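You operate a simulated robot arm through the tools that you are given. There is no shell and no other tool. Be economical: measure what you need, move in short steps, check, and stop when the job is done.

You are at the controls of a simulated two-armed robot. One attempt, no reset.

TASK
Hold the blue shoe on the top of the short workbench steady with one hand and open the flap of the blue shoe with the other.

It is judged by the outcome, as a careful person would: the job done as asked, and still so three seconds after it is handed in. It fails if anything else is knocked over, pushed out of place, dropped, spilled or broken.

THE ROBOT
Two 6-joint arms with two-finger parallel grippers on one trunk, on a base that drives. Base frame: it is fixed to the floor where the robot stands at the start and does not move with it; the origin is under the middle of the robot, x ahead of it, y to its left, z up. Lengths are in mm, angles in rad, forces in N, time in s.
The left shoulder is at the start at [60, 187, 1247], the right one opposite. With the tool pointing down near the work surface each hand reaches from about 180 to 620 mm from the robot's upright axis, wherever it stands, measured 20 degrees to its own side. Places, roughly: flap of the blue shoe [600, -100, 1000]. Payload 1.57 kg a hand.
The tool frame of a hand sits at the grasp point between the pads (the TCP): z along the fingers, y along the line on which they close. The tips reach 30 mm beyond it. The gripper opens to 110 mm. The fingers are 24 mm wide and 12 mm thick; the gripper's body (48 by 112 mm) begins 78 mm behind the TCP.
Orientation is that of the tool frame in the base frame, as a unit quaternion [w, x, y, z]. With the fingers straight down and closing along the base's y, the tool's x points along the base's -x, its y along +y and its z along -z.

THE INTERFACE
- The arms move only by the tool jog_arm. It takes "left_increments", "right_increments" or both (then of equal length, played together; a hand with none holds still); each is a list that holds one entry, the list of rows, each a list of 7 numbers: the shift along the tool's x, y, z in mm, then the turn, a rotation vector about the tool's x, y, z in rad, then the finger opening in mm, from 0 to 110. In form: [[[dx, dy, dz, ax, ay, az, jaw], ...]]. A call has 1 to 20 rows; each row is the pose to reach, as a shift and turn from the pose commanded when the call began, along the tool's axes at that moment. Rows are played at 5 a second. More than 50 mm and 0.15 rad between two rows, or a gripper value outside its range, and nothing of the call is played. Where a pose cannot be reached the arm comes as near as it can. A force on the tool above 40 N (or 10 N above the force at the start of the call, whichever is more), or a blocked arm, ends the call early, and 0.2 s more pass. The fingers move at their own pace (about 153 mm/s each) and stop on an object; they squeeze with about 36 N. The grip force told is the motor's: it shows also when the fingers shut on nothing. Time passes only in rows, and 0.2 s behind the last, so rows that repeat a pose let the fingers close. It gives the time, the measured TCP pose, the force on the tool (base axes), the opening and the grip force at its end, in the units of the frame above (readings bear some noise), with the torque about the TCP (base axes, N m) and any sound that the robot's microphone picked up, and new pictures: "views" is both (left out), scene, wrist or none (wrist: the cameras of the hands that moved).
- Cameras (640 x 400 px; columns grow to the right, rows downward): "scene" is now at [8.1, -15.4, 1791.3]; the picture's right is [-0.18, -0.98, 0.00], its down [-0.77, 0.14, -0.62] and it looks along [0.61, -0.12, -0.78] (base axes); focal length 260 px, centre (320, 200). "left" rides on the left gripper at [70, -16, -141] in its tool frame; the picture's right is [0.23, 0.97, 0.00], its down [-0.86, 0.20, -0.48] and it looks along [-0.47, 0.11, 0.88] (tool axes); focal length 222 px, centre (320, 200). "right" rides on the right gripper at [70, 16, -141] in its tool frame; the picture's right is [-0.23, 0.97, 0.00], its down [-0.86, -0.20, -0.48] and it looks along [-0.47, -0.11, 0.88] (tool axes); focal length 222 px, centre (320, 200). There is no depth. A picture from a camera that has moved, and an enlarged one, comes with that camera's place and axes in the base frame and with its lens. The place of the scene camera against the robot may be out by one fixed shift of up to 12 mm in any direction.
- lift_body(by): slides the trunk up (or, below 0, down) by that many mm; the arms and the scene camera ride with it, the base frame stays. It gives what a move gives, with no picture.
- drive_base(legs): drives the robot by 1 to 6 legs, each [ahead, left, turn to the left] in mm, mm and rad, along the robot's own axes; the way and the turn of a leg run together, so that a leg with both is an arc; at most 1500 mm and 3.142 rad a leg. The arms and the cameras ride along, it lands a little off, and it stops where it bumps. It gives what a move gives, and a new picture of the scene camera.
- pan_tilt(pan, tilt): turns the head with the scene camera to pan (to the left, within 1.501 rad either way) and tilt (down, from -0.506 to 1.204), counted from straight ahead of the robot. It gives what a move gives, and a new picture of the scene camera.
- close_up(camera, box): a new picture of the part [left, top, right, bottom] of that camera's present view, enlarged. No time passes.
- job_done(): hands the job in; it is judged then, once.

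Go step by step. Nothing tells you exact positions but the pictures and the camera data: compare them with the known pose of the tool, close in by small moves and look again before you grip or let go. The budget is 120 turns and 260 pictures, counting those below and the enlarged ones. Unless the task says otherwise, let go and move clear before handing in.

The tools are called after "Request:" by a JSON object that holds its "op" and its "data". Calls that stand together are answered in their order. jog_arm: Moves the arms, as the interface text tells. Its arguments: {"type":"object","properties":{"left_increments":{"type":"array"},"right_increments":{"type":"array"},"views":{"type":"string","enum":["both","scene","wrist","none"]}},"required":[]} The other tools are called the same way: lift_body (by) slides the trunk up or down; drive_base (legs) drives the base; pan_tilt (pan, tilt) turns the head that bears the scene camera; close_up (camera, box) takes an enlarged picture of a part of a camera's view; job_done () hands the job in.

At the start:

```text
t: 0.0
left_position: [387.3, 122.5, 1301.1]
left_orientation: [0.0, -0.001, 1.0, 0.0]
left_contact_force: [0.0, -0.1, 0.1]
left_wrist_torque: [0.0, -0.02, -0.03]
left_grip_width: 109.9
left_grasp_force: 0.0
right_position: [459.8, -259.5, 1269.3]
right_orientation: [-0.001, -0.001, 1.0, 0.0]
right_contact_force: [0.2, -1.1, -0.6]
right_wrist_torque: [0.0, -0.01, 0.0]
right_grip_width: 110.3
right_grasp_force: 0.1
trunk travel left (down, up): [-875.0, 115.0]
robot x, y, heading: [-2.8, -0.5, -0.004]
head pan, tilt: [-0.185, 0.899]
```

scene: 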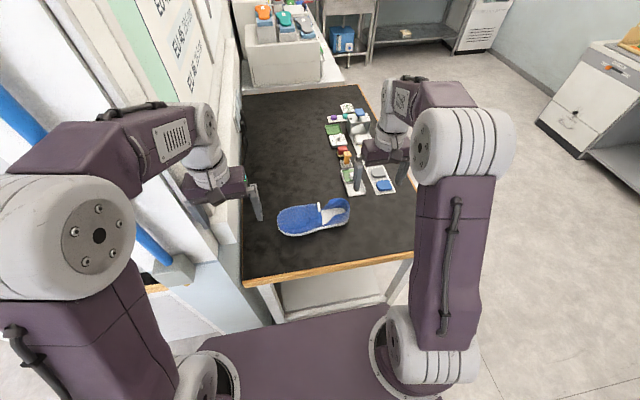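
right: 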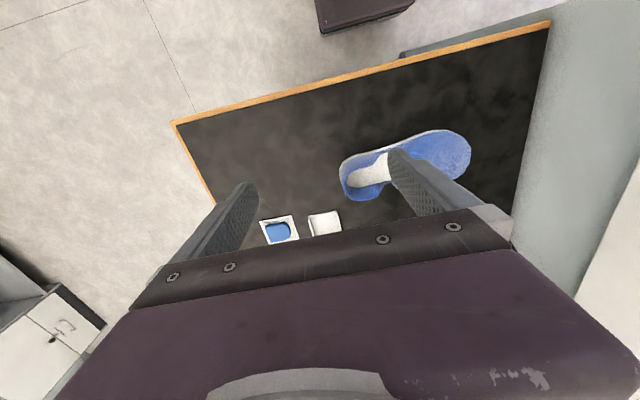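
left: 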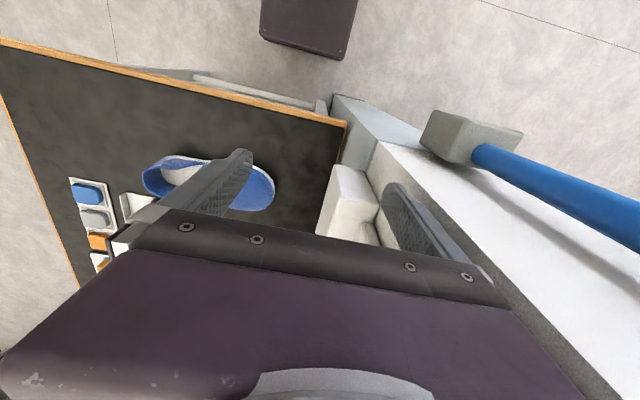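

I see a blue shoe on the black bench, lying roughly along y, with what may be the opening on the right. I will look closer.

Request:
{"op": "close_up", "data": {"camera": "scene", "box": [260, 180, 370, 250]}}

Request:
{"op": "close_up", "data": {"camera": "right", "box": [320, 110, 490, 220]}}

Request:
{"op": "close_up", "data": {"camera": "left", "box": [120, 130, 290, 230]}}

```text
5.71 times, centred on (315, 215) of scene
camera zoom: at [8.1, -15.4, 1791.3], right [-0.18, -0.98, 0.0], down [-0.77, 0.14, -0.62], along [0.61, -0.12, -0.78], focal length 1486 px, centre (349, 114)
```

zoom: 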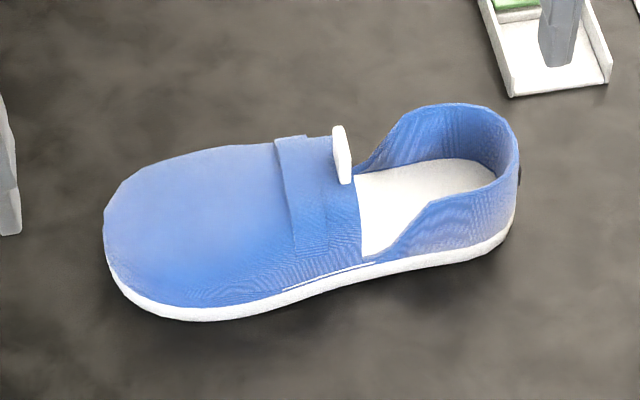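

```text
3.64 times, centred on (405, 165) of right
camera zoom: at [390.6, -244.2, 1411.2], right [0.23, 0.97, 0.0], down [0.86, -0.2, 0.48], along [0.47, -0.11, -0.88], focal length 808 px, centre (11, 327)
```

zoom: 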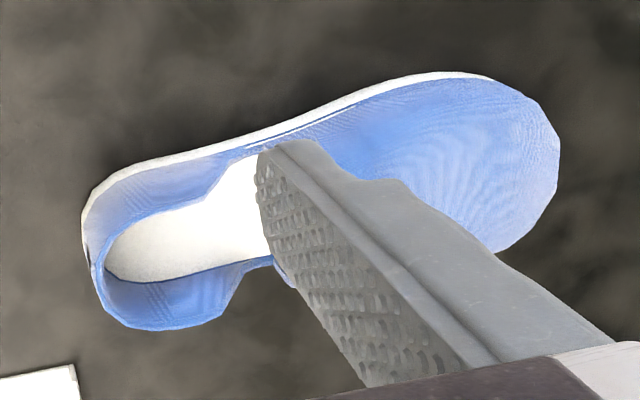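

```text
3.76 times, centred on (205, 180) of left
camera zoom: at [317.8, 106.7, 1443.5], right [-0.23, 0.97, 0.0], down [0.86, 0.2, 0.48], along [0.47, 0.11, -0.88], focal length 836 px, centre (753, 275)
```

zoom: 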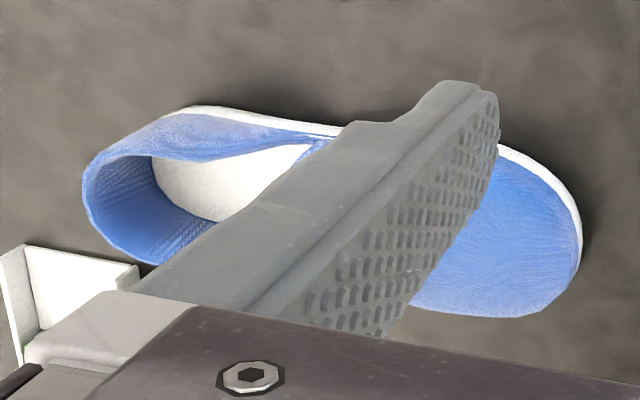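

The shoe's heel is toward −y and its toe toward +y. The strap carries a white tab near [594, -126, 1000], apparently on the far side. I'll check how much room the base has before the bench.

Request:
{"op": "pan_tilt", "data": {"pan": 0.0, "tilt": 1.2}}

```text
t: 0.8
left_position: [386.6, 122.9, 1301.5]
left_orientation: [0.0, 0.0, 1.0, 0.0]
left_contact_force: [0.0, 0.1, -0.7]
left_wrist_torque: [-0.02, -0.02, -0.02]
left_grip_width: 109.9
left_grasp_force: 0.0
right_position: [460.7, -259.5, 1268.0]
right_orientation: [0.0, 0.0, 1.0, -0.001]
right_contact_force: [-0.1, 0.4, 0.8]
right_wrist_torque: [0.0, 0.0, 0.01]
right_grip_width: 110.3
right_grasp_force: 0.1
trunk travel left (down, up): [-875.0, 115.0]
robot x, y, heading: [-0.5, 3.3, 0.003]
head pan, tilt: [0.0, 1.201]
camera scene: at [-10.3, -1.5, 1771.4], right [0.0, -1.0, 0.0], down [-0.93, 0.0, -0.36], along [0.36, 0.0, -0.93], focal length 260 px, centre (320, 200)
```

scene: 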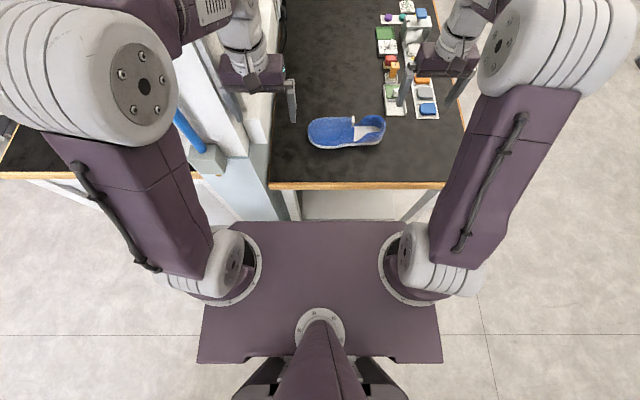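

There is room to approach. I'll shift the robot right and forward, which puts the shoe centrally between the two hands.

Request:
{"op": "drive_base", "data": {"legs": [[0, -150, 0], [110, 0, 0]]}}

Request:
{"op": "pan_tilt", "data": {"pan": 0.0, "tilt": 1.0}}

```text
t: 3.0
left_position: [491.3, -28.2, 1304.0]
left_orientation: [0.002, -0.002, 1.0, 0.001]
left_contact_force: [-0.3, -0.6, 0.3]
left_wrist_torque: [0.01, -0.02, 0.02]
left_grip_width: 109.9
left_grasp_force: 0.1
right_position: [565.1, -408.7, 1270.6]
right_orientation: [0.002, 0.0, 1.0, 0.0]
right_contact_force: [-0.5, 0.0, -0.4]
right_wrist_torque: [0.0, -0.06, 0.01]
right_grip_width: 110.2
right_grasp_force: 0.1
trunk travel left (down, up): [-875.0, 115.0]
robot x, y, heading: [111.8, -146.4, 0.001]
head pan, tilt: [0.0, 1.201]
camera scene: at [92.9, -151.9, 1771.3], right [0.0, -1.0, 0.0], down [-0.93, 0.0, -0.37], along [0.37, 0.0, -0.93], focal length 260 px, centre (320, 200)
```

scene: 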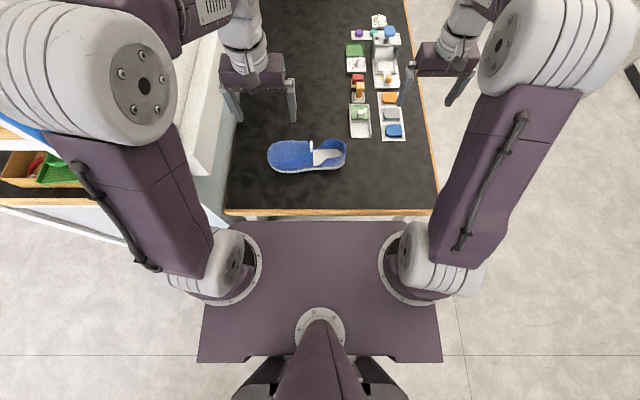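

```text
t: 3.7
left_position: [496.7, -27.3, 1301.6]
left_orientation: [0.0, 0.0, 1.0, 0.0]
left_contact_force: [0.0, 0.4, -0.6]
left_wrist_torque: [0.06, 0.01, -0.02]
left_grip_width: 110.1
left_grasp_force: 0.0
right_position: [569.4, -409.5, 1268.6]
right_orientation: [-0.001, -0.001, 1.0, 0.0]
right_contact_force: [0.1, 0.2, -0.5]
right_wrist_torque: [-0.01, 0.05, -0.01]
right_grip_width: 109.8
right_grasp_force: 0.1
trunk travel left (down, up): [-875.0, 115.0]
robot x, y, heading: [112.3, -148.5, 0.001]
head pan, tilt: [0.0, 1.0]
camera scene: at [113.2, -151.7, 1783.9], right [0.0, -1.0, 0.0], down [-0.84, 0.0, -0.54], along [0.54, 0.0, -0.84], focal length 260 px, centre (320, 200)
```

scene: 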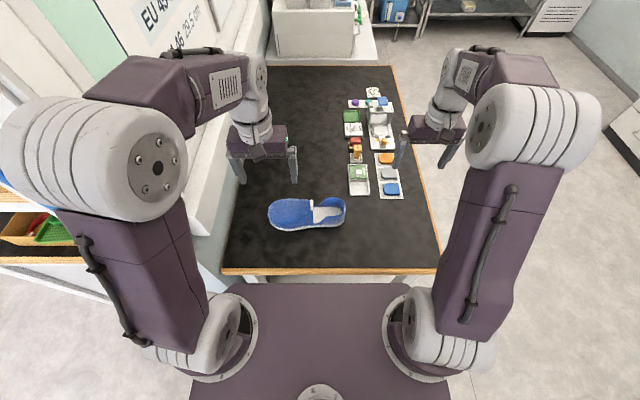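

Request:
{"op": "close_up", "data": {"camera": "scene", "box": [260, 185, 356, 245]}}

Request:
{"op": "jog_arm", "data": {"left_increments": [[[0, 0, 0, 0, 0, 0.14, 110], [0, 0, 0, 0, 0, 0.28, 110], [0, 0, 0, 0, 0, 0.42, 110], [0, 0, 0, 0, 0, 0.56, 110], [0, 0, 0, 0, 0, 0.7, 110], [0, 0, 0, 0, 0, 0.84, 110], [0, 0, 0, 0, 0, 0.98, 110], [0, 0, 0, 0, 0, 1.12, 110], [0, 0, 0, 0, 0, 1.26, 110], [0, 0, 0, 0, 0, 1.4, 110], [0, 0, 0, 0, 0, 1.54, 110]]]}}

```text
6.67 times, centred on (308, 215) of scene
camera zoom: at [113.2, -151.7, 1783.9], right [0.0, -1.0, 0.0], down [-0.84, 0.0, -0.54], along [0.54, 0.0, -0.84], focal length 1734 px, centre (400, 100)
```

zoom: 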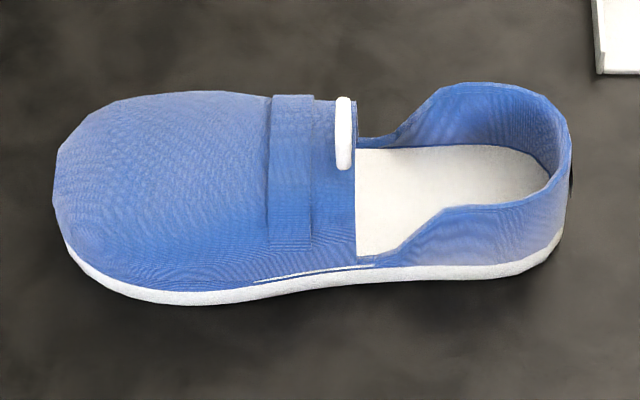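

```text
t: 6.1
left_position: [496.4, -27.4, 1301.9]
left_orientation: [0.0, 0.696, 0.718, 0.0]
left_contact_force: [0.2, -0.1, -0.5]
left_wrist_torque: [0.0, -0.02, -0.01]
left_grip_width: 110.1
left_grasp_force: 0.0
right_position: [569.1, -408.8, 1268.4]
right_orientation: [0.0, 0.0, 1.0, 0.0]
right_contact_force: [1.1, 0.0, 0.0]
right_wrist_torque: [-0.01, 0.02, 0.01]
right_grip_width: 110.1
right_grasp_force: 0.0
trunk travel left (down, up): [-875.0, 115.0]
robot x, y, heading: [106.3, -149.4, -0.001]
head pan, tilt: [0.0, 1.0]
camera scene: at [112.3, -151.1, 1783.9], right [0.0, -1.0, 0.0], down [-0.84, 0.0, -0.54], along [0.54, 0.0, -0.84], focal length 260 px, centre (320, 200)
camera left: at [477.7, 43.1, 1443.7], right [0.97, 0.26, 0.0], down [0.22, -0.85, 0.48], along [0.12, -0.46, -0.88], focal length 222 px, centre (320, 200)
```

scene: 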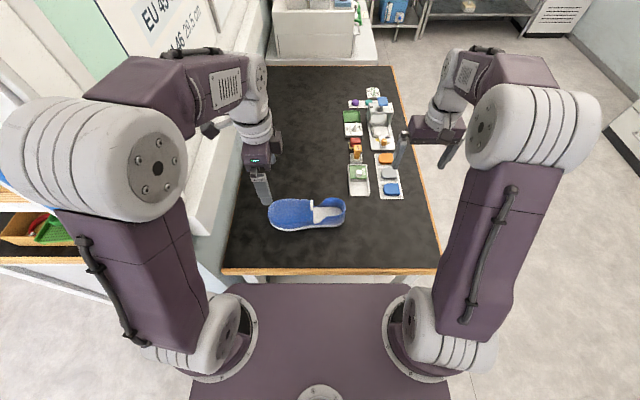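
left: 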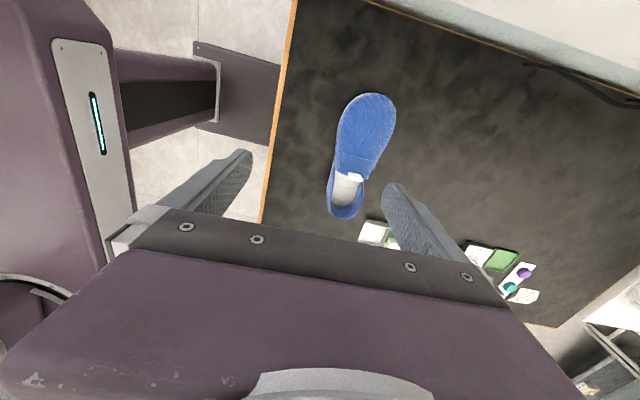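

Request:
{"op": "close_up", "data": {"camera": "left", "box": [290, 85, 440, 225]}}

Request:
{"op": "close_up", "data": {"camera": "left", "box": [315, 155, 395, 225]}}

```text
2.86 times, centred on (365, 155) of left
camera zoom: at [477.7, 43.1, 1443.7], right [0.97, 0.26, 0.0], down [0.22, -0.85, 0.48], along [0.12, -0.46, -0.88], focal length 635 px, centre (191, 329)
```

zoom: 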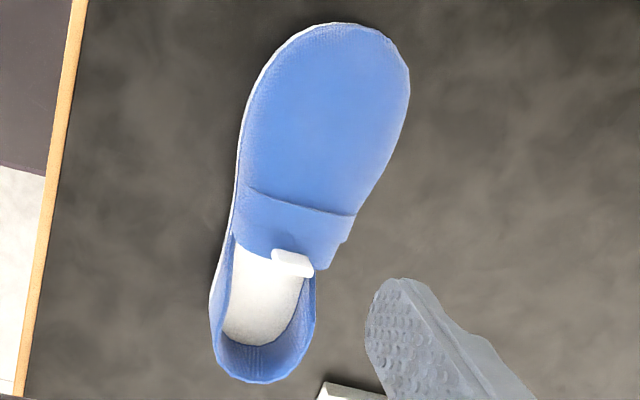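

```text
5.71 times, centred on (355, 190) of left
camera zoom: at [477.7, 43.1, 1443.7], right [0.97, 0.26, 0.0], down [0.22, -0.85, 0.48], along [0.12, -0.46, -0.88], focal length 1269 px, centre (120, 257)
```

zoom: 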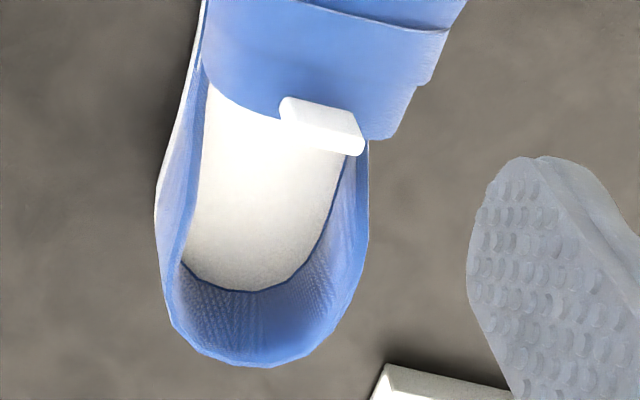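

The tab is a thin plate near [602, -119, 988], standing in the x–z plane. I need to find the flap's hinge side, so I'll bring the right hand's camera in from the heel side.

Request:
{"op": "jog_arm", "data": {"right_increments": [[[-3, 7, 11, 0, 0, -0.14, 110], [-6, 14, 22, 0, 0, -0.28, 110], [-9, 21, 33, 0, 0, -0.42, 110], [-12, 28, 44, 0, 0, -0.56, 110], [-15, 35, 55, 0, 0, -0.7, 110], [-18, 42, 66, 0, 0, -0.84, 110], [-21, 49, 77, 0, 0, -0.98, 110], [-24, 56, 88, 0, 0, -1.12, 110], [-27, 63, 99, 0, 0, -1.26, 110], [-30, 70, 110, 0, 0, -1.4, 110], [-31, 77, 118, 0, 0, -1.54, 110]]], "views": "wrist"}}

```text
t: 8.5
left_position: [497.0, -27.8, 1301.1]
left_orientation: [0.0, 0.696, 0.718, 0.0]
left_contact_force: [0.2, -0.3, 0.1]
left_wrist_torque: [-0.01, 0.03, 0.01]
left_grip_width: 109.9
left_grasp_force: 0.0
right_position: [600.2, -332.1, 1150.3]
right_orientation: [0.0, -0.698, 0.716, 0.0]
right_contact_force: [0.3, -0.2, 0.0]
right_wrist_torque: [-0.04, 0.0, 0.01]
right_grip_width: 110.2
right_grasp_force: 0.1
trunk travel left (down, up): [-875.0, 115.0]
robot x, y, heading: [108.1, -147.7, 0.004]
head pan, tilt: [0.0, 1.0]
camera right: at [582.6, -401.7, 1293.3], right [-0.97, 0.25, 0.0], down [0.22, 0.85, 0.48], along [0.12, 0.46, -0.88], focal length 222 px, centre (320, 200)
```

right: 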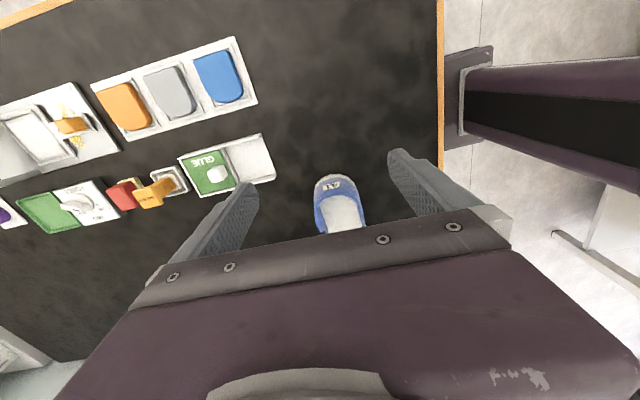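

Request:
{"op": "jog_arm", "data": {"right_increments": [[[-20, 0, -2, 0, -0.12, 0, 110], [-40, 0, -4, 0, -0.24, 0, 110], [-60, 0, -6, 0, -0.36, 0, 110], [-80, 0, -8, 0, -0.48, 0, 110], [-100, 0, -10, 0, -0.6, 0, 110], [-120, 0, -12, 0, -0.72, 0, 110], [-142, 0, -12, 0, -0.8, 0, 110]]], "views": "wrist"}}

Request:
{"op": "close_up", "data": {"camera": "right", "box": [200, 0, 460, 200]}}

```text
t: 10.1
left_position: [496.6, -27.7, 1301.3]
left_orientation: [0.0, 0.696, 0.718, 0.0]
left_contact_force: [-0.5, 0.5, -0.6]
left_wrist_torque: [-0.01, -0.02, 0.01]
left_grip_width: 109.8
left_grasp_force: 0.1
right_position: [604.5, -189.7, 1162.3]
right_orientation: [0.279, -0.642, 0.661, 0.272]
right_contact_force: [0.0, 0.2, 0.0]
right_wrist_torque: [0.01, -0.01, -0.02]
right_grip_width: 109.9
right_grasp_force: 0.1
trunk travel left (down, up): [-875.0, 115.0]
robot x, y, heading: [111.4, -148.8, -0.001]
head pan, tilt: [0.0, 1.0]
camera right: at [584.8, -339.2, 1211.6], right [-0.97, 0.19, 0.16], down [0.21, 0.25, 0.95], along [0.14, 0.95, -0.28], focal length 222 px, centre (320, 200)
```

right: 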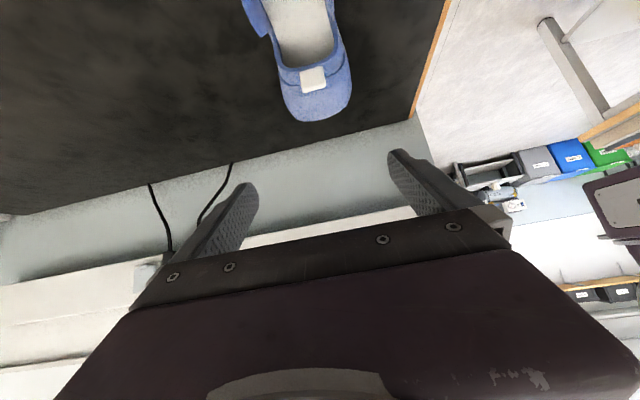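

```text
2.00 times, centred on (330, 100) of right
camera zoom: at [584.8, -339.2, 1211.6], right [-0.97, 0.19, 0.16], down [0.21, 0.25, 0.95], along [0.14, 0.95, -0.28], focal length 444 px, centre (300, 400)
```

zoom: 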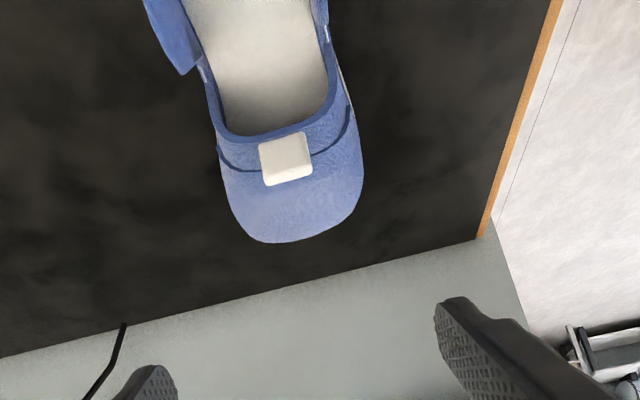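

Request:
{"op": "close_up", "data": {"camera": "right", "box": [230, 0, 370, 130]}}

```text
3.08 times, centred on (300, 65) of right
camera zoom: at [584.8, -339.2, 1211.6], right [-0.97, 0.19, 0.16], down [0.21, 0.25, 0.95], along [0.14, 0.95, -0.28], focal length 684 px, centre (382, 615)
```

zoom: 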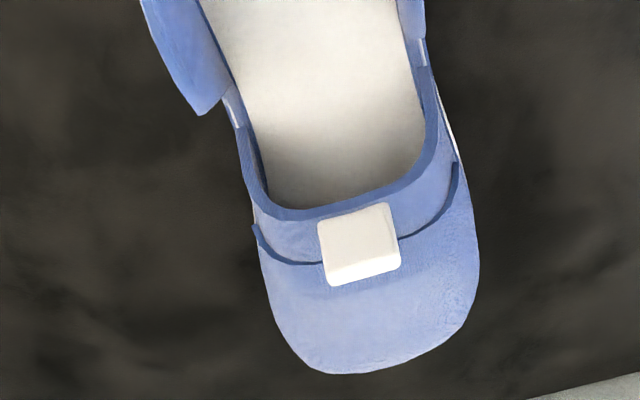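

The tab is an upright plate at the middle of the flap's heel-side edge, and the flap looks symmetric, so it probably swings up toward the toe. The plan is for the right hand to pinch the heel's back wall while the left lifts the tab. First I'll straighten the right hand above the heel.

Request:
{"op": "jog_arm", "data": {"right_increments": [[[4, 0, -9, 0, 0.13, 0, 110], [9, 0, -19, 0, 0.26, 0, 110], [14, 0, -29, 0, 0.4, 0, 110], [18, 0, -38, 0, 0.53, 0, 110], [23, 0, -48, 0, 0.66, 0, 110], [27, 0, -57, 0, 0.8, 0, 110]]], "views": "none"}}

Request:
{"op": "jog_arm", "data": {"right_increments": [[[0, 0, 8, 0, 0, 0.14, 110], [0, 0, 16, 0, 0, 0.28, 110], [0, 0, 24, 0, 0, 0.42, 110], [0, 0, 32, 0, 0, 0.56, 110], [0, 0, 40, 0, 0, 0.7, 110], [0, 0, 48, 0, 0, 0.84, 110], [0, 0, 56, 0, 0, 0.98, 110], [0, 0, 64, 0, 0, 1.12, 110], [0, 0, 72, 0, 0, 1.26, 110], [0, 0, 80, 0, 0, 1.4, 110], [0, 0, 80, 0, 0, 1.54, 110]]]}}

```text
t: 11.5
left_position: [495.2, -26.2, 1302.4]
left_orientation: [0.0, 0.696, 0.718, -0.001]
left_contact_force: [-0.2, 0.9, -0.4]
left_wrist_torque: [0.02, 0.0, -0.01]
left_grip_width: 110.1
left_grasp_force: 0.0
right_position: [602.1, -249.4, 1183.1]
right_orientation: [-0.001, -0.697, 0.717, -0.001]
right_contact_force: [-0.4, 0.2, 0.8]
right_wrist_torque: [0.0, 0.01, -0.02]
right_grip_width: 110.2
right_grasp_force: 0.0
trunk travel left (down, up): [-875.0, 115.0]
robot x, y, heading: [107.0, -151.5, 0.001]
head pan, tilt: [0.0, 1.0]
```

```text
t: 13.9
left_position: [495.7, -27.2, 1302.6]
left_orientation: [-0.001, 0.696, 0.718, 0.001]
left_contact_force: [0.2, 0.5, -0.1]
left_wrist_torque: [0.03, -0.01, 0.0]
left_grip_width: 110.2
left_grasp_force: 0.1
right_position: [602.0, -249.6, 1103.0]
right_orientation: [-0.001, 0.0, 1.0, 0.0]
right_contact_force: [-0.4, 0.4, 0.5]
right_wrist_torque: [0.01, 0.01, 0.01]
right_grip_width: 110.0
right_grasp_force: 0.1
trunk travel left (down, up): [-875.0, 115.0]
robot x, y, heading: [109.7, -150.1, -0.0]
head pan, tilt: [0.0, 1.0]
camera scene: at [112.4, -151.1, 1783.9], right [0.0, -1.0, 0.0], down [-0.84, 0.0, -0.54], along [0.54, 0.0, -0.84], focal length 260 px, centre (320, 200)
camera right: at [533.5, -233.8, 1245.3], right [0.23, 0.97, 0.0], down [0.85, -0.2, 0.48], along [0.47, -0.11, -0.88], focal length 222 px, centre (320, 200)
```

scene: 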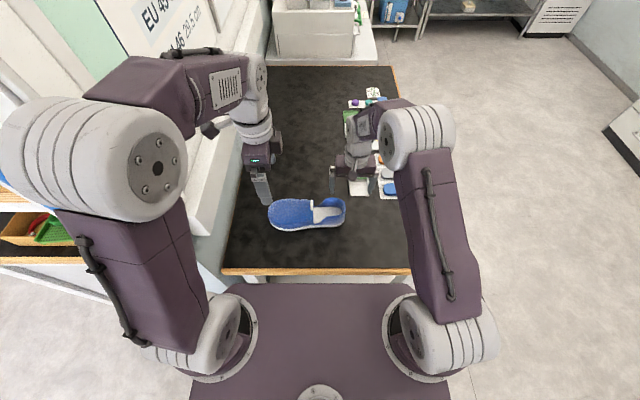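
right: 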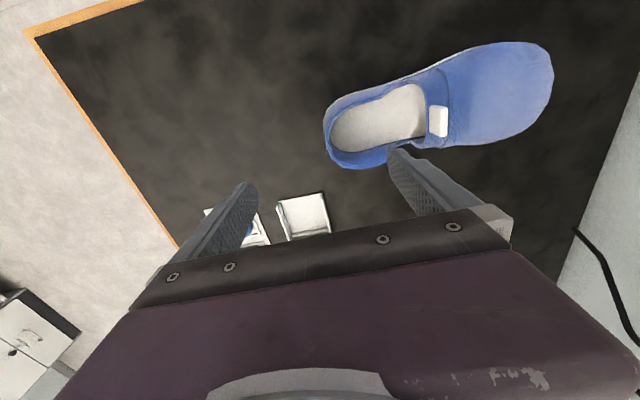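

Request:
{"op": "jog_arm", "data": {"right_increments": [[[8, 9, 20, 0, 0, 0, 70], [8, 9, 45, 0, 0, 0, 70], [8, 9, 70, 0, 0, 0, 70], [8, 9, 85, 0, 0, 0, 70]]]}}

Request:
{"op": "close_up", "data": {"camera": "right", "box": [200, 60, 440, 220]}}

Request:
{"op": "close_up", "data": {"camera": "scene", "box": [280, 170, 376, 240]}}

```text
t: 14.9
left_position: [496.4, -25.9, 1301.5]
left_orientation: [0.0, 0.696, 0.719, 0.0]
left_contact_force: [0.5, 0.0, -0.4]
left_wrist_torque: [0.01, -0.08, 0.02]
left_grip_width: 109.8
left_grasp_force: 0.1
right_position: [594.3, -240.4, 1017.8]
right_orientation: [0.0, -0.001, 1.0, 0.0]
right_contact_force: [-1.1, -0.7, 0.6]
right_wrist_torque: [0.0, -0.01, -0.01]
right_grip_width: 69.8
right_grasp_force: 0.0
trunk travel left (down, up): [-875.0, 115.0]
robot x, y, heading: [106.0, -151.2, 0.001]
head pan, tilt: [0.0, 1.0]
camera scene: at [112.6, -150.9, 1783.9], right [0.0, -1.0, 0.0], down [-0.84, 0.0, -0.54], along [0.54, 0.0, -0.84], focal length 260 px, centre (320, 200)
camera right: at [525.5, -224.9, 1160.2], right [0.23, 0.97, 0.0], down [0.86, -0.2, 0.48], along [0.47, -0.11, -0.88], focal length 222 px, centre (320, 200)
```

scene: 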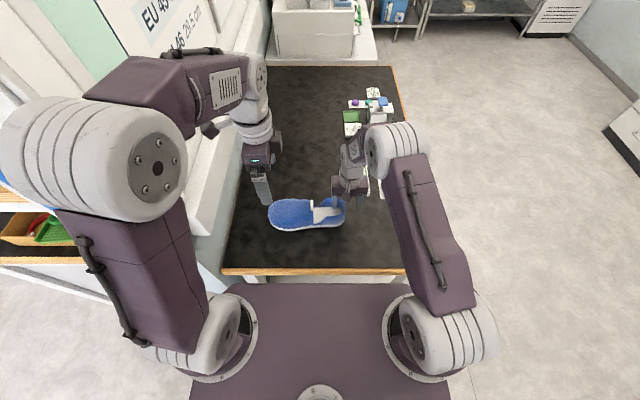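
right: 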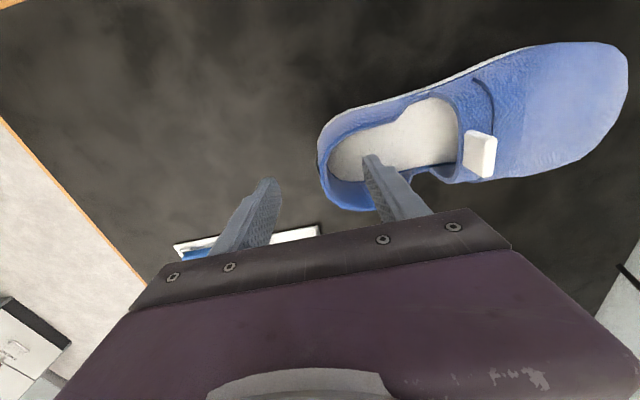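

```text
2.50 times, centred on (320, 140) of right
camera zoom: at [525.5, -224.9, 1160.2], right [0.23, 0.97, 0.0], down [0.86, -0.2, 0.48], along [0.47, -0.11, -0.88], focal length 555 px, centre (320, 350)
```

zoom: 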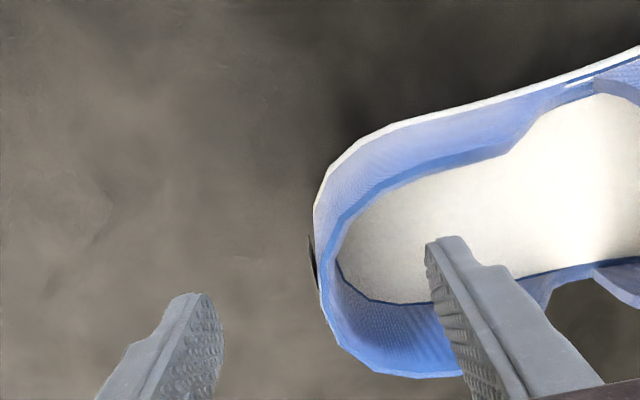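

```text
5.71 times, centred on (328, 205) of scene
camera zoom: at [112.6, -150.9, 1783.9], right [0.0, -1.0, 0.0], down [-0.84, 0.0, -0.54], along [0.54, 0.0, -0.84], focal length 1486 px, centre (274, 171)
```

zoom: 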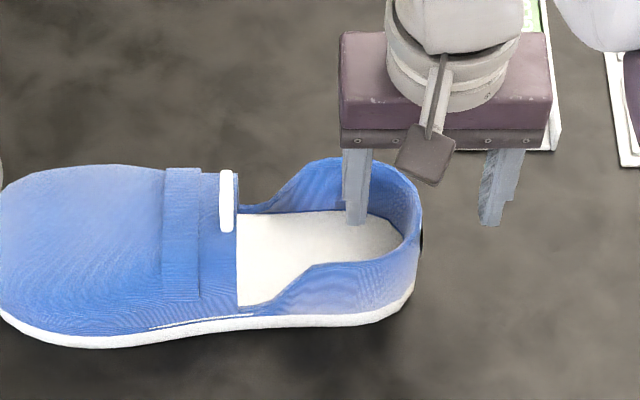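

The fingers straddle the heel's back wall, which is at about y = −239. I'll descend and close.

Request:
{"op": "jog_arm", "data": {"right_increments": [[[-3, 0, 15, 0, 0, 0, 60], [-3, 0, 30, 0, 0, 0, 50], [-3, 0, 42, 0, 0, 0, 50]]], "views": "wrist"}}

Request:
{"op": "close_up", "data": {"camera": "right", "box": [200, 60, 440, 220]}}

Request:
{"op": "close_up", "data": {"camera": "scene", "box": [280, 170, 376, 240]}}

```text
t: 15.7
left_position: [496.0, -27.3, 1302.0]
left_orientation: [0.0, 0.696, 0.718, 0.0]
left_contact_force: [0.1, 0.5, 0.8]
left_wrist_torque: [0.0, 0.01, 0.02]
left_grip_width: 110.0
left_grasp_force: 0.1
right_position: [597.0, -239.9, 976.2]
right_orientation: [0.0, -0.001, 1.0, 0.0]
right_contact_force: [0.6, 0.5, 1.1]
right_wrist_torque: [0.03, 0.04, -0.02]
right_grip_width: 50.0
right_grasp_force: 0.0
trunk travel left (down, up): [-875.0, 115.0]
robot x, y, heading: [107.4, -151.3, 0.002]
head pan, tilt: [0.0, 1.0]
camera right: at [528.2, -224.5, 1118.8], right [0.23, 0.97, 0.0], down [0.86, -0.2, 0.48], along [0.47, -0.11, -0.88], focal length 222 px, centre (320, 200)
```

right: 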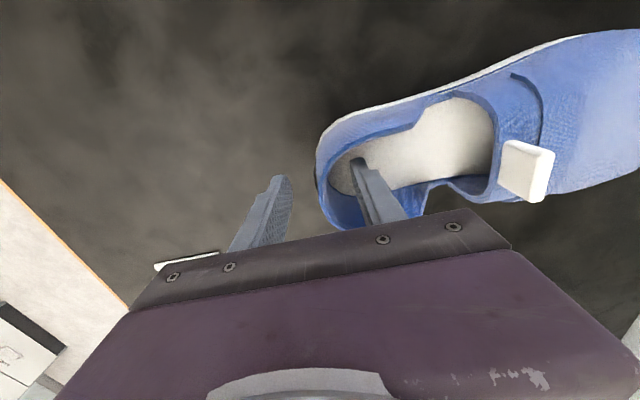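

```text
2.50 times, centred on (320, 140) of right
camera zoom: at [528.2, -224.5, 1118.8], right [0.23, 0.97, 0.0], down [0.86, -0.2, 0.48], along [0.47, -0.11, -0.88], focal length 555 px, centre (320, 350)
```

zoom: 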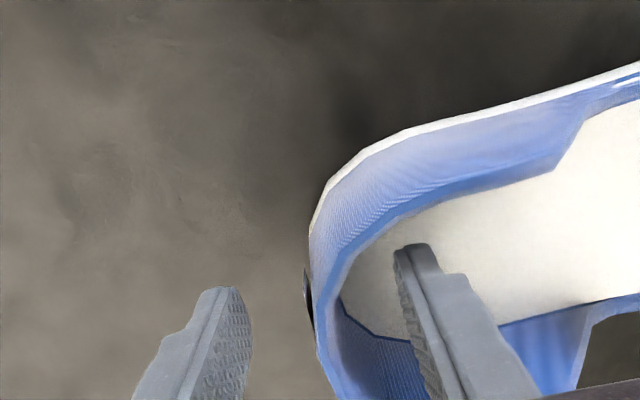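

```text
5.71 times, centred on (328, 205) of scene
camera zoom: at [112.4, -151.0, 1783.9], right [0.0, -1.0, 0.0], down [-0.84, 0.0, -0.54], along [0.54, 0.0, -0.84], focal length 1486 px, centre (274, 171)
```

zoom: 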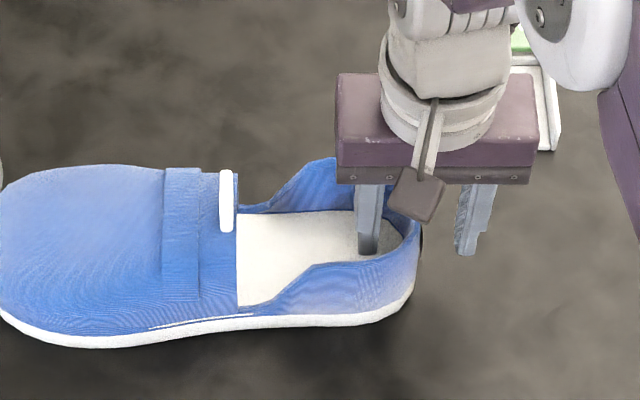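

Request:
{"op": "jog_arm", "data": {"right_increments": [[[0, 0, 3, 0, 0, 0, 30], [0, 0, 6, 0, 0, 0, 15], [0, 0, 6, 0, 0, 0, 5], [0, 0, 6, 0, 0, 0, 0], [0, 0, 6, 0, 0, 0, 0]]], "views": "none"}}

Request:
{"op": "close_up", "data": {"camera": "right", "box": [200, 60, 440, 220]}}

Request:
{"op": "close_up", "data": {"camera": "scene", "box": [260, 170, 356, 240]}}

```text
t: 16.9
left_position: [495.7, -27.3, 1301.9]
left_orientation: [0.0, 0.696, 0.718, 0.0]
left_contact_force: [-0.3, -0.7, -0.3]
left_wrist_torque: [0.01, 0.02, 0.0]
left_grip_width: 109.7
left_grasp_force: 0.1
right_position: [597.9, -241.7, 970.1]
right_orientation: [0.001, -0.001, 1.0, 0.0]
right_contact_force: [1.3, 0.4, 4.2]
right_wrist_torque: [0.09, -0.34, 0.07]
right_grip_width: 8.3
right_grasp_force: 27.4
trunk travel left (down, up): [-875.0, 115.0]
robot x, y, heading: [109.4, -147.8, 0.002]
head pan, tilt: [0.0, 1.0]
```

```text
2.50 times, centred on (320, 140) of right
camera zoom: at [527.9, -224.6, 1112.8], right [0.23, 0.97, 0.0], down [0.85, -0.2, 0.48], along [0.47, -0.11, -0.88], focal length 555 px, centre (320, 350)
```

zoom: 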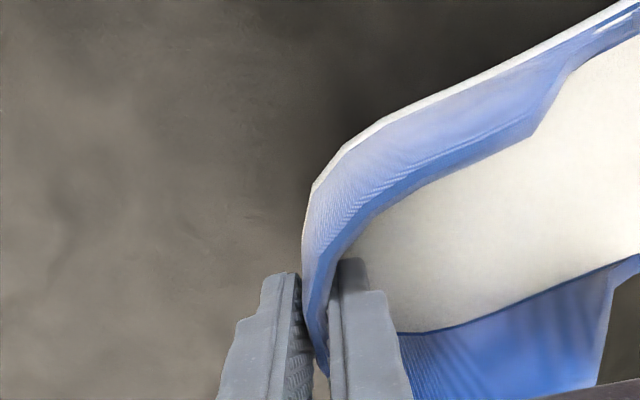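

```text
5.71 times, centred on (308, 205) of scene
camera zoom: at [112.0, -150.7, 1783.9], right [0.0, -1.0, 0.0], down [-0.84, 0.0, -0.54], along [0.54, 0.0, -0.84], focal length 1486 px, centre (389, 171)
```

zoom: 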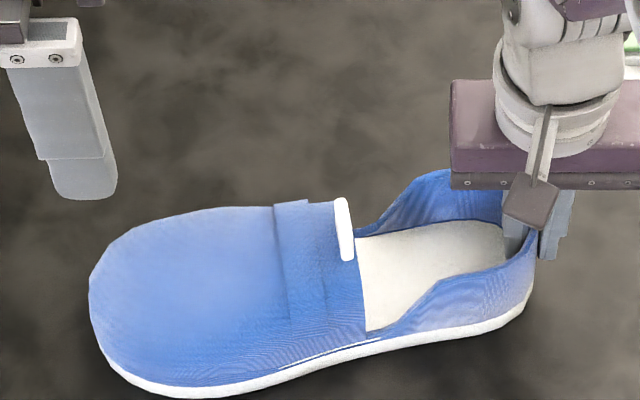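

The heel is firmly pinched (8 mm opening, 27 N), and the shoe turned slightly. The tab is now near [581, -122, 988]. I'll bring the left hand above it with the fingers closing along x.

Request:
{"op": "jog_arm", "data": {"left_increments": [[[-20, 16, 40, 0, 0, -0.03, 80], [-40, 33, 80, 0, 0, -0.06, 80], [-60, 50, 120, 0, 0, -0.1, 80], [-80, 66, 160, 0, 0, -0.1, 70], [-97.6, 82, 200, 0, 0, -0.1, 70]]]}}

Request:
{"op": "close_up", "data": {"camera": "left", "box": [220, 40, 460, 220]}}

Request:
{"op": "close_up", "data": {"camera": "scene", "box": [260, 170, 356, 240]}}

```text
t: 18.1
left_position: [580.3, -122.5, 1103.0]
left_orientation: [0.002, 0.659, 0.753, 0.0]
left_contact_force: [-0.2, -0.1, 0.0]
left_wrist_torque: [-0.01, 0.04, 0.0]
left_grip_width: 69.8
left_grasp_force: 0.1
right_position: [596.0, -240.4, 971.0]
right_orientation: [0.0, 0.0, 1.0, 0.0]
right_contact_force: [-2.2, -0.7, 3.3]
right_wrist_torque: [0.18, -0.2, 0.21]
right_grip_width: 8.3
right_grasp_force: 26.6
trunk travel left (down, up): [-875.0, 115.0]
robot x, y, heading: [109.9, -150.9, -0.001]
head pan, tilt: [0.0, 1.0]
camera scene: at [111.4, -151.2, 1784.0], right [0.0, -1.0, 0.0], down [-0.84, 0.0, -0.54], along [0.54, 0.0, -0.84], focal length 260 px, centre (320, 200)
camera left: at [555.1, -54.6, 1244.3], right [0.94, 0.35, 0.0], down [0.31, -0.82, 0.48], along [0.17, -0.45, -0.88], focal length 222 px, centre (320, 200)
```

scene: 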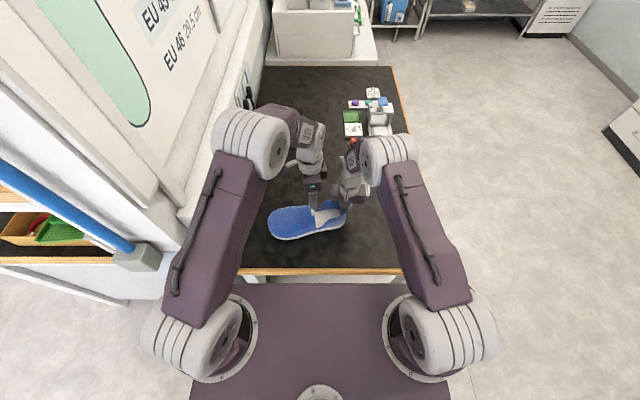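
left: 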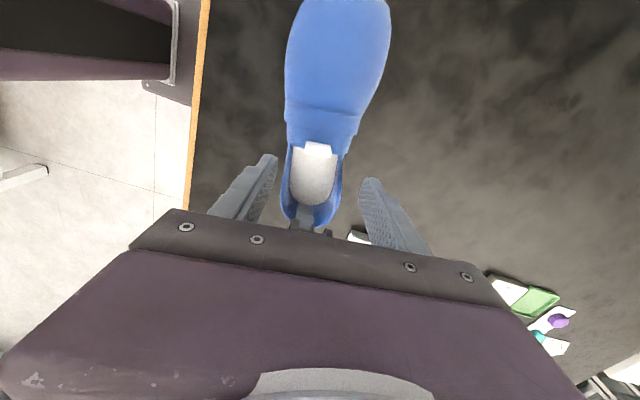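

```text
2.22 times, centred on (340, 130) of left
camera zoom: at [555.1, -54.6, 1244.3], right [0.94, 0.35, 0.0], down [0.31, -0.82, 0.48], along [0.17, -0.45, -0.88], focal length 494 px, centre (276, 356)
```

zoom: 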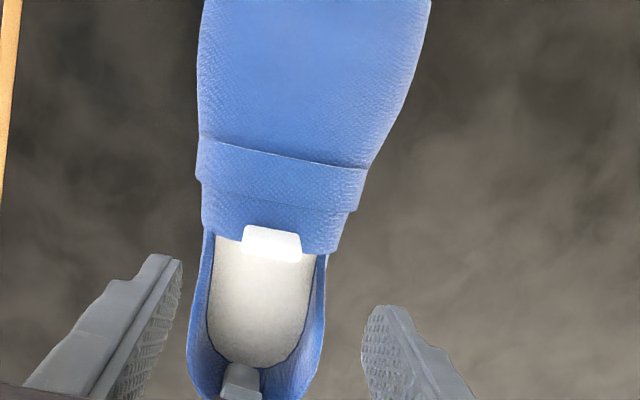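

```text
5.71 times, centred on (308, 205) of scene
camera zoom: at [111.4, -151.2, 1784.0], right [0.0, -1.0, 0.0], down [-0.84, 0.0, -0.54], along [0.54, 0.0, -0.84], focal length 1486 px, centre (389, 171)
```

zoom: 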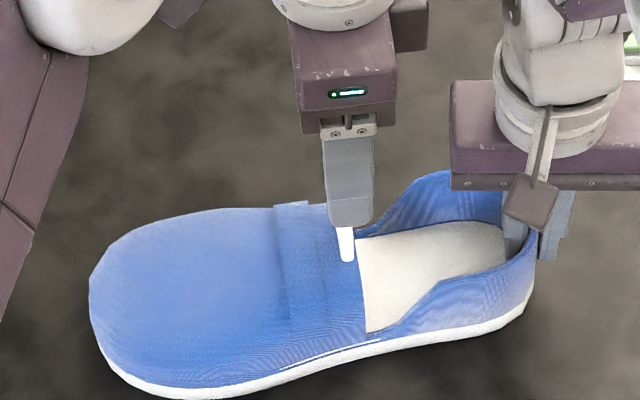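

Request:
{"op": "jog_arm", "data": {"left_increments": [[[0, -1, 30, 0, 0, 0, 60], [0, -1, 60, 0, 0, 0, 55], [0, -1, 80, 0, 0, 0, 55], [0, -1, 92, 0, 0, 0, 55]]], "views": "wrist"}}

Request:
{"op": "close_up", "data": {"camera": "left", "box": [220, 80, 420, 230]}}

Request:
{"op": "close_up", "data": {"camera": "scene", "box": [280, 190, 340, 230]}}

```text
t: 19.1
left_position: [580.8, -123.1, 1010.2]
left_orientation: [0.0, 0.658, 0.753, 0.001]
left_contact_force: [-0.8, 0.9, 2.6]
left_wrist_torque: [-0.02, 0.08, -0.03]
left_grip_width: 55.4
left_grasp_force: 0.2
right_position: [596.5, -239.9, 969.1]
right_orientation: [0.0, 0.0, 1.0, 0.0]
right_contact_force: [-2.1, -1.1, 2.6]
right_wrist_torque: [0.08, -0.01, 0.18]
right_grip_width: 8.4
right_grasp_force: 27.3
trunk travel left (down, up): [-875.0, 115.0]
robot x, y, heading: [106.3, -145.3, 0.003]
head pan, tilt: [0.0, 1.0]
camera left: at [555.0, -54.4, 1152.0], right [0.94, 0.35, 0.0], down [0.31, -0.82, 0.48], along [0.17, -0.45, -0.88], focal length 222 px, centre (320, 200)
```

left: 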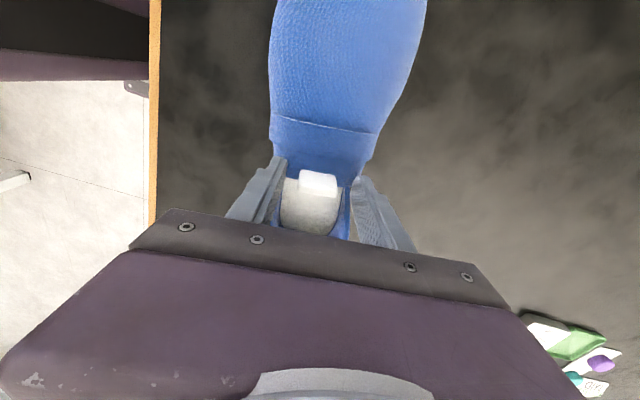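

```text
2.67 times, centred on (320, 155) of left
camera zoom: at [555.0, -54.4, 1152.0], right [0.94, 0.35, 0.0], down [0.31, -0.82, 0.48], along [0.17, -0.45, -0.88], focal length 592 px, centre (320, 320)
```

zoom: 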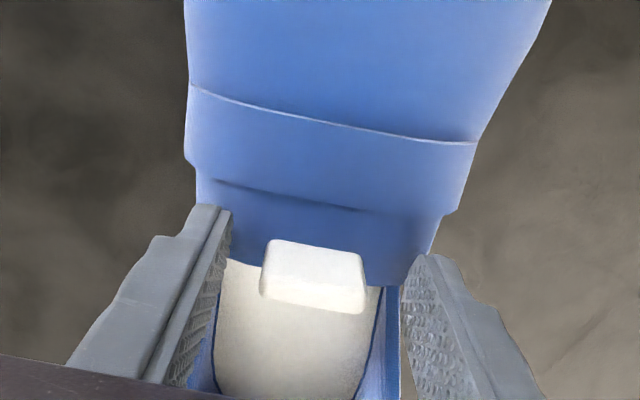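

```text
10.00 times, centred on (310, 210) of scene
camera zoom: at [111.2, -151.1, 1783.9], right [0.0, -1.0, 0.0], down [-0.84, 0.0, -0.54], along [0.54, 0.0, -0.84], focal length 2600 px, centre (420, 100)
```

zoom: 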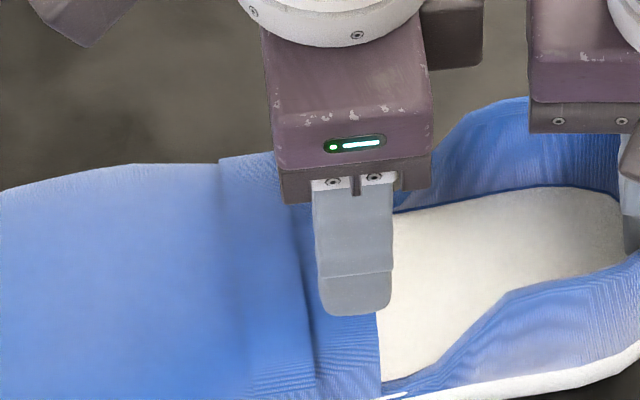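

Request:
{"op": "jog_arm", "data": {"left_increments": [[[0, 0, 4, 0, 0, 0, 55], [0, 0, 7, 0, 0, 0, 45], [0, 0, 7, 0, 0, 0, 35], [0, 0, 7, 0, 0, 0, 20], [0, 0, 7, 0, 0, 0, 10], [0, 0, 7, 0, 0, 0, 10]]], "views": "wrist"}}

Request:
{"op": "close_up", "data": {"camera": "left", "box": [220, 80, 420, 230]}}

```text
t: 19.6
left_position: [578.0, -123.6, 1008.3]
left_orientation: [0.0, 0.66, 0.751, -0.001]
left_contact_force: [-8.5, 0.5, 23.0]
left_wrist_torque: [-0.15, 0.84, -0.19]
left_grip_width: 51.7
left_grasp_force: 3.7
right_position: [596.2, -240.6, 970.8]
right_orientation: [0.002, 0.0, 1.0, 0.0]
right_contact_force: [5.6, -1.4, 0.0]
right_wrist_torque: [0.23, 0.88, -0.12]
right_grip_width: 8.6
right_grasp_force: 27.1
trunk travel left (down, up): [-875.0, 115.0]
robot x, y, heading: [109.8, -151.6, 0.002]
head pan, tilt: [0.0, 1.0]
stopped in row 2 (left hand): the force on the tool passed its limit (the readings are from after the stop); the commanded pose is now the measured one
camera left: at [553.5, -55.2, 1150.7], right [0.94, 0.35, 0.0], down [0.31, -0.82, 0.48], along [0.17, -0.45, -0.88], focal length 222 px, centre (320, 200)
```

left: 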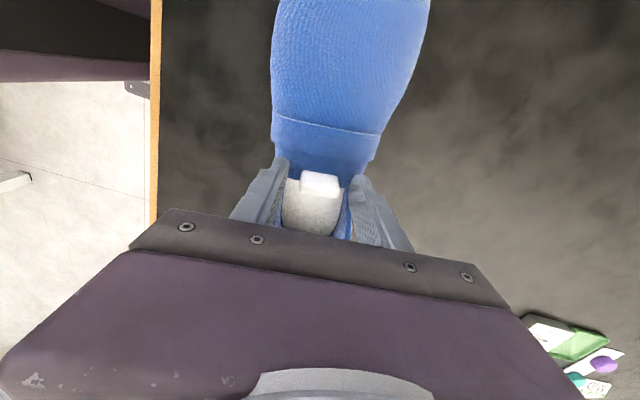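

```text
2.67 times, centred on (320, 155) of left
camera zoom: at [553.5, -55.2, 1150.7], right [0.94, 0.35, 0.0], down [0.31, -0.82, 0.48], along [0.17, -0.45, -0.88], focal length 592 px, centre (320, 320)
```

zoom: 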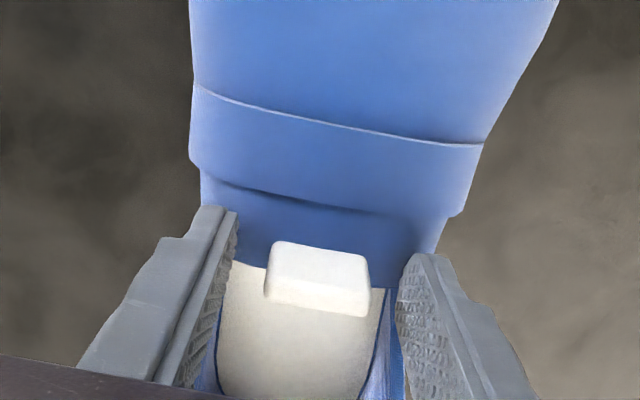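

The fingertips touched the flap's shoulders, so the flap top is higher than I estimated. I'll raise, narrow the jaw and close around the tab above the flap.

Request:
{"op": "jog_arm", "data": {"left_increments": [[[0, 0, -10, 0, 0, 0, 55], [0, 0, -20, 0, 0, 0, 45], [0, 0, -20, 0, 0, 0, 38], [0, 0, -16, 0, 0, 0, 38], [0, 0, -13, 0, 0, 0, 38]]], "views": "wrist"}}

Request:
{"op": "close_up", "data": {"camera": "left", "box": [220, 80, 420, 230]}}

Request:
{"op": "close_up", "data": {"camera": "scene", "box": [280, 190, 340, 230]}}

```text
t: 20.8
left_position: [579.3, -123.3, 1020.0]
left_orientation: [0.0, 0.659, 0.752, 0.0]
left_contact_force: [0.2, -0.9, 0.2]
left_wrist_torque: [0.01, 0.04, 0.02]
left_grip_width: 38.0
left_grasp_force: 0.0
right_position: [595.9, -241.2, 969.9]
right_orientation: [0.002, -0.001, 1.0, 0.0]
right_contact_force: [-2.3, -3.2, 16.0]
right_wrist_torque: [-0.01, 0.95, 0.01]
right_grip_width: 8.3
right_grasp_force: 27.1
trunk travel left (down, up): [-875.0, 115.0]
robot x, y, heading: [112.1, -149.5, 0.001]
head pan, tilt: [0.0, 1.0]
camera left: at [554.3, -55.2, 1162.6], right [0.94, 0.35, 0.0], down [0.31, -0.82, 0.48], along [0.17, -0.45, -0.88], focal length 222 px, centre (320, 200)
```

left: 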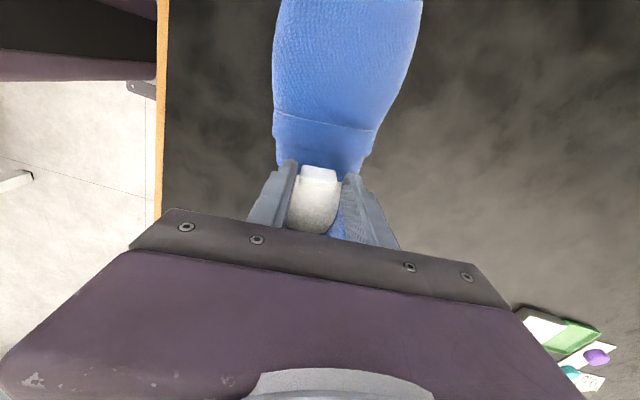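

```text
2.67 times, centred on (320, 155) of left
camera zoom: at [554.3, -55.2, 1162.6], right [0.94, 0.35, 0.0], down [0.31, -0.82, 0.48], along [0.17, -0.45, -0.88], focal length 592 px, centre (320, 320)
```

zoom: 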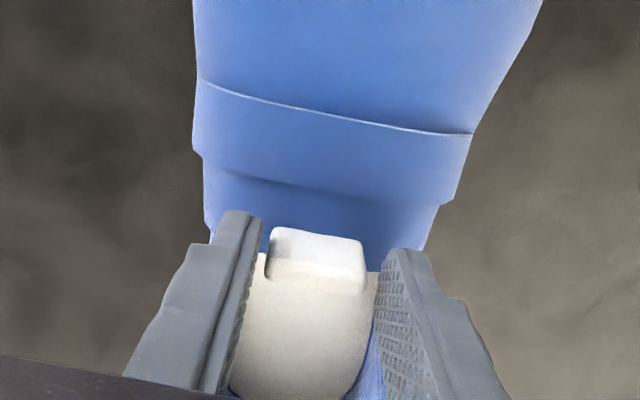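

```text
10.00 times, centred on (310, 210) of scene
camera zoom: at [109.6, -151.6, 1784.0], right [0.0, -1.0, 0.0], down [-0.84, 0.0, -0.54], along [0.54, 0.0, -0.84], focal length 2600 px, centre (420, 100)
```

zoom: 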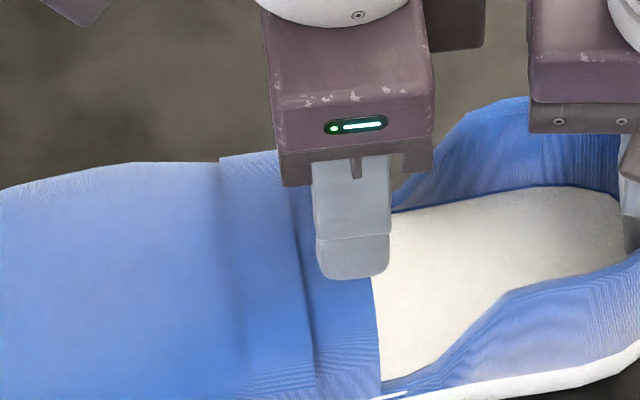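

Request:
{"op": "jog_arm", "data": {"left_increments": [[[2, 0, 3, 0, 0, 0, 36], [2, 0, 4, 0, 0, 0, 28], [2, 0, 4, 0, 0, 0, 20], [2, 0, 4, 0, 0, 0, 10], [2, 0, 4, 0, 0, 0, 10]]], "views": "wrist"}}

Request:
{"op": "close_up", "data": {"camera": "left", "box": [220, 80, 420, 230]}}

```text
t: 22.0
left_position: [578.8, -121.9, 1016.6]
left_orientation: [0.0, 0.66, 0.752, 0.0]
left_contact_force: [-8.7, -1.4, 5.7]
left_wrist_torque: [0.08, 0.31, -0.11]
left_grip_width: 29.4
left_grasp_force: 36.1
right_position: [595.5, -239.9, 970.4]
right_orientation: [0.002, 0.0, 1.0, -0.001]
right_contact_force: [4.1, -1.0, 6.3]
right_wrist_torque: [-0.13, 0.2, -0.21]
right_grip_width: 8.3
right_grasp_force: 26.9
trunk travel left (down, up): [-875.0, 115.0]
robot x, y, heading: [112.4, -150.0, 0.004]
head pan, tilt: [0.0, 1.0]
camera left: at [553.1, -53.1, 1158.5], right [0.94, 0.35, 0.0], down [0.31, -0.82, 0.48], along [0.17, -0.45, -0.88], focal length 222 px, centre (320, 200)
```

left: 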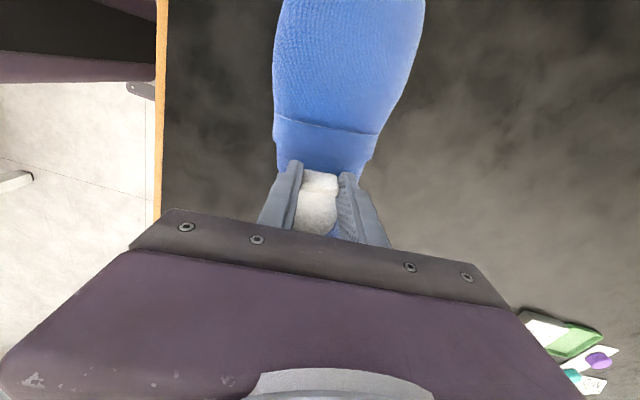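

```text
2.67 times, centred on (320, 155) of left
camera zoom: at [553.1, -53.1, 1158.5], right [0.94, 0.35, 0.0], down [0.31, -0.82, 0.48], along [0.17, -0.45, -0.88], focal length 592 px, centre (320, 320)
```

zoom: 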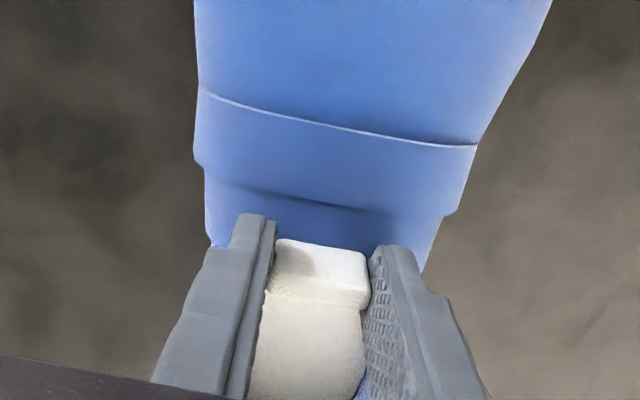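

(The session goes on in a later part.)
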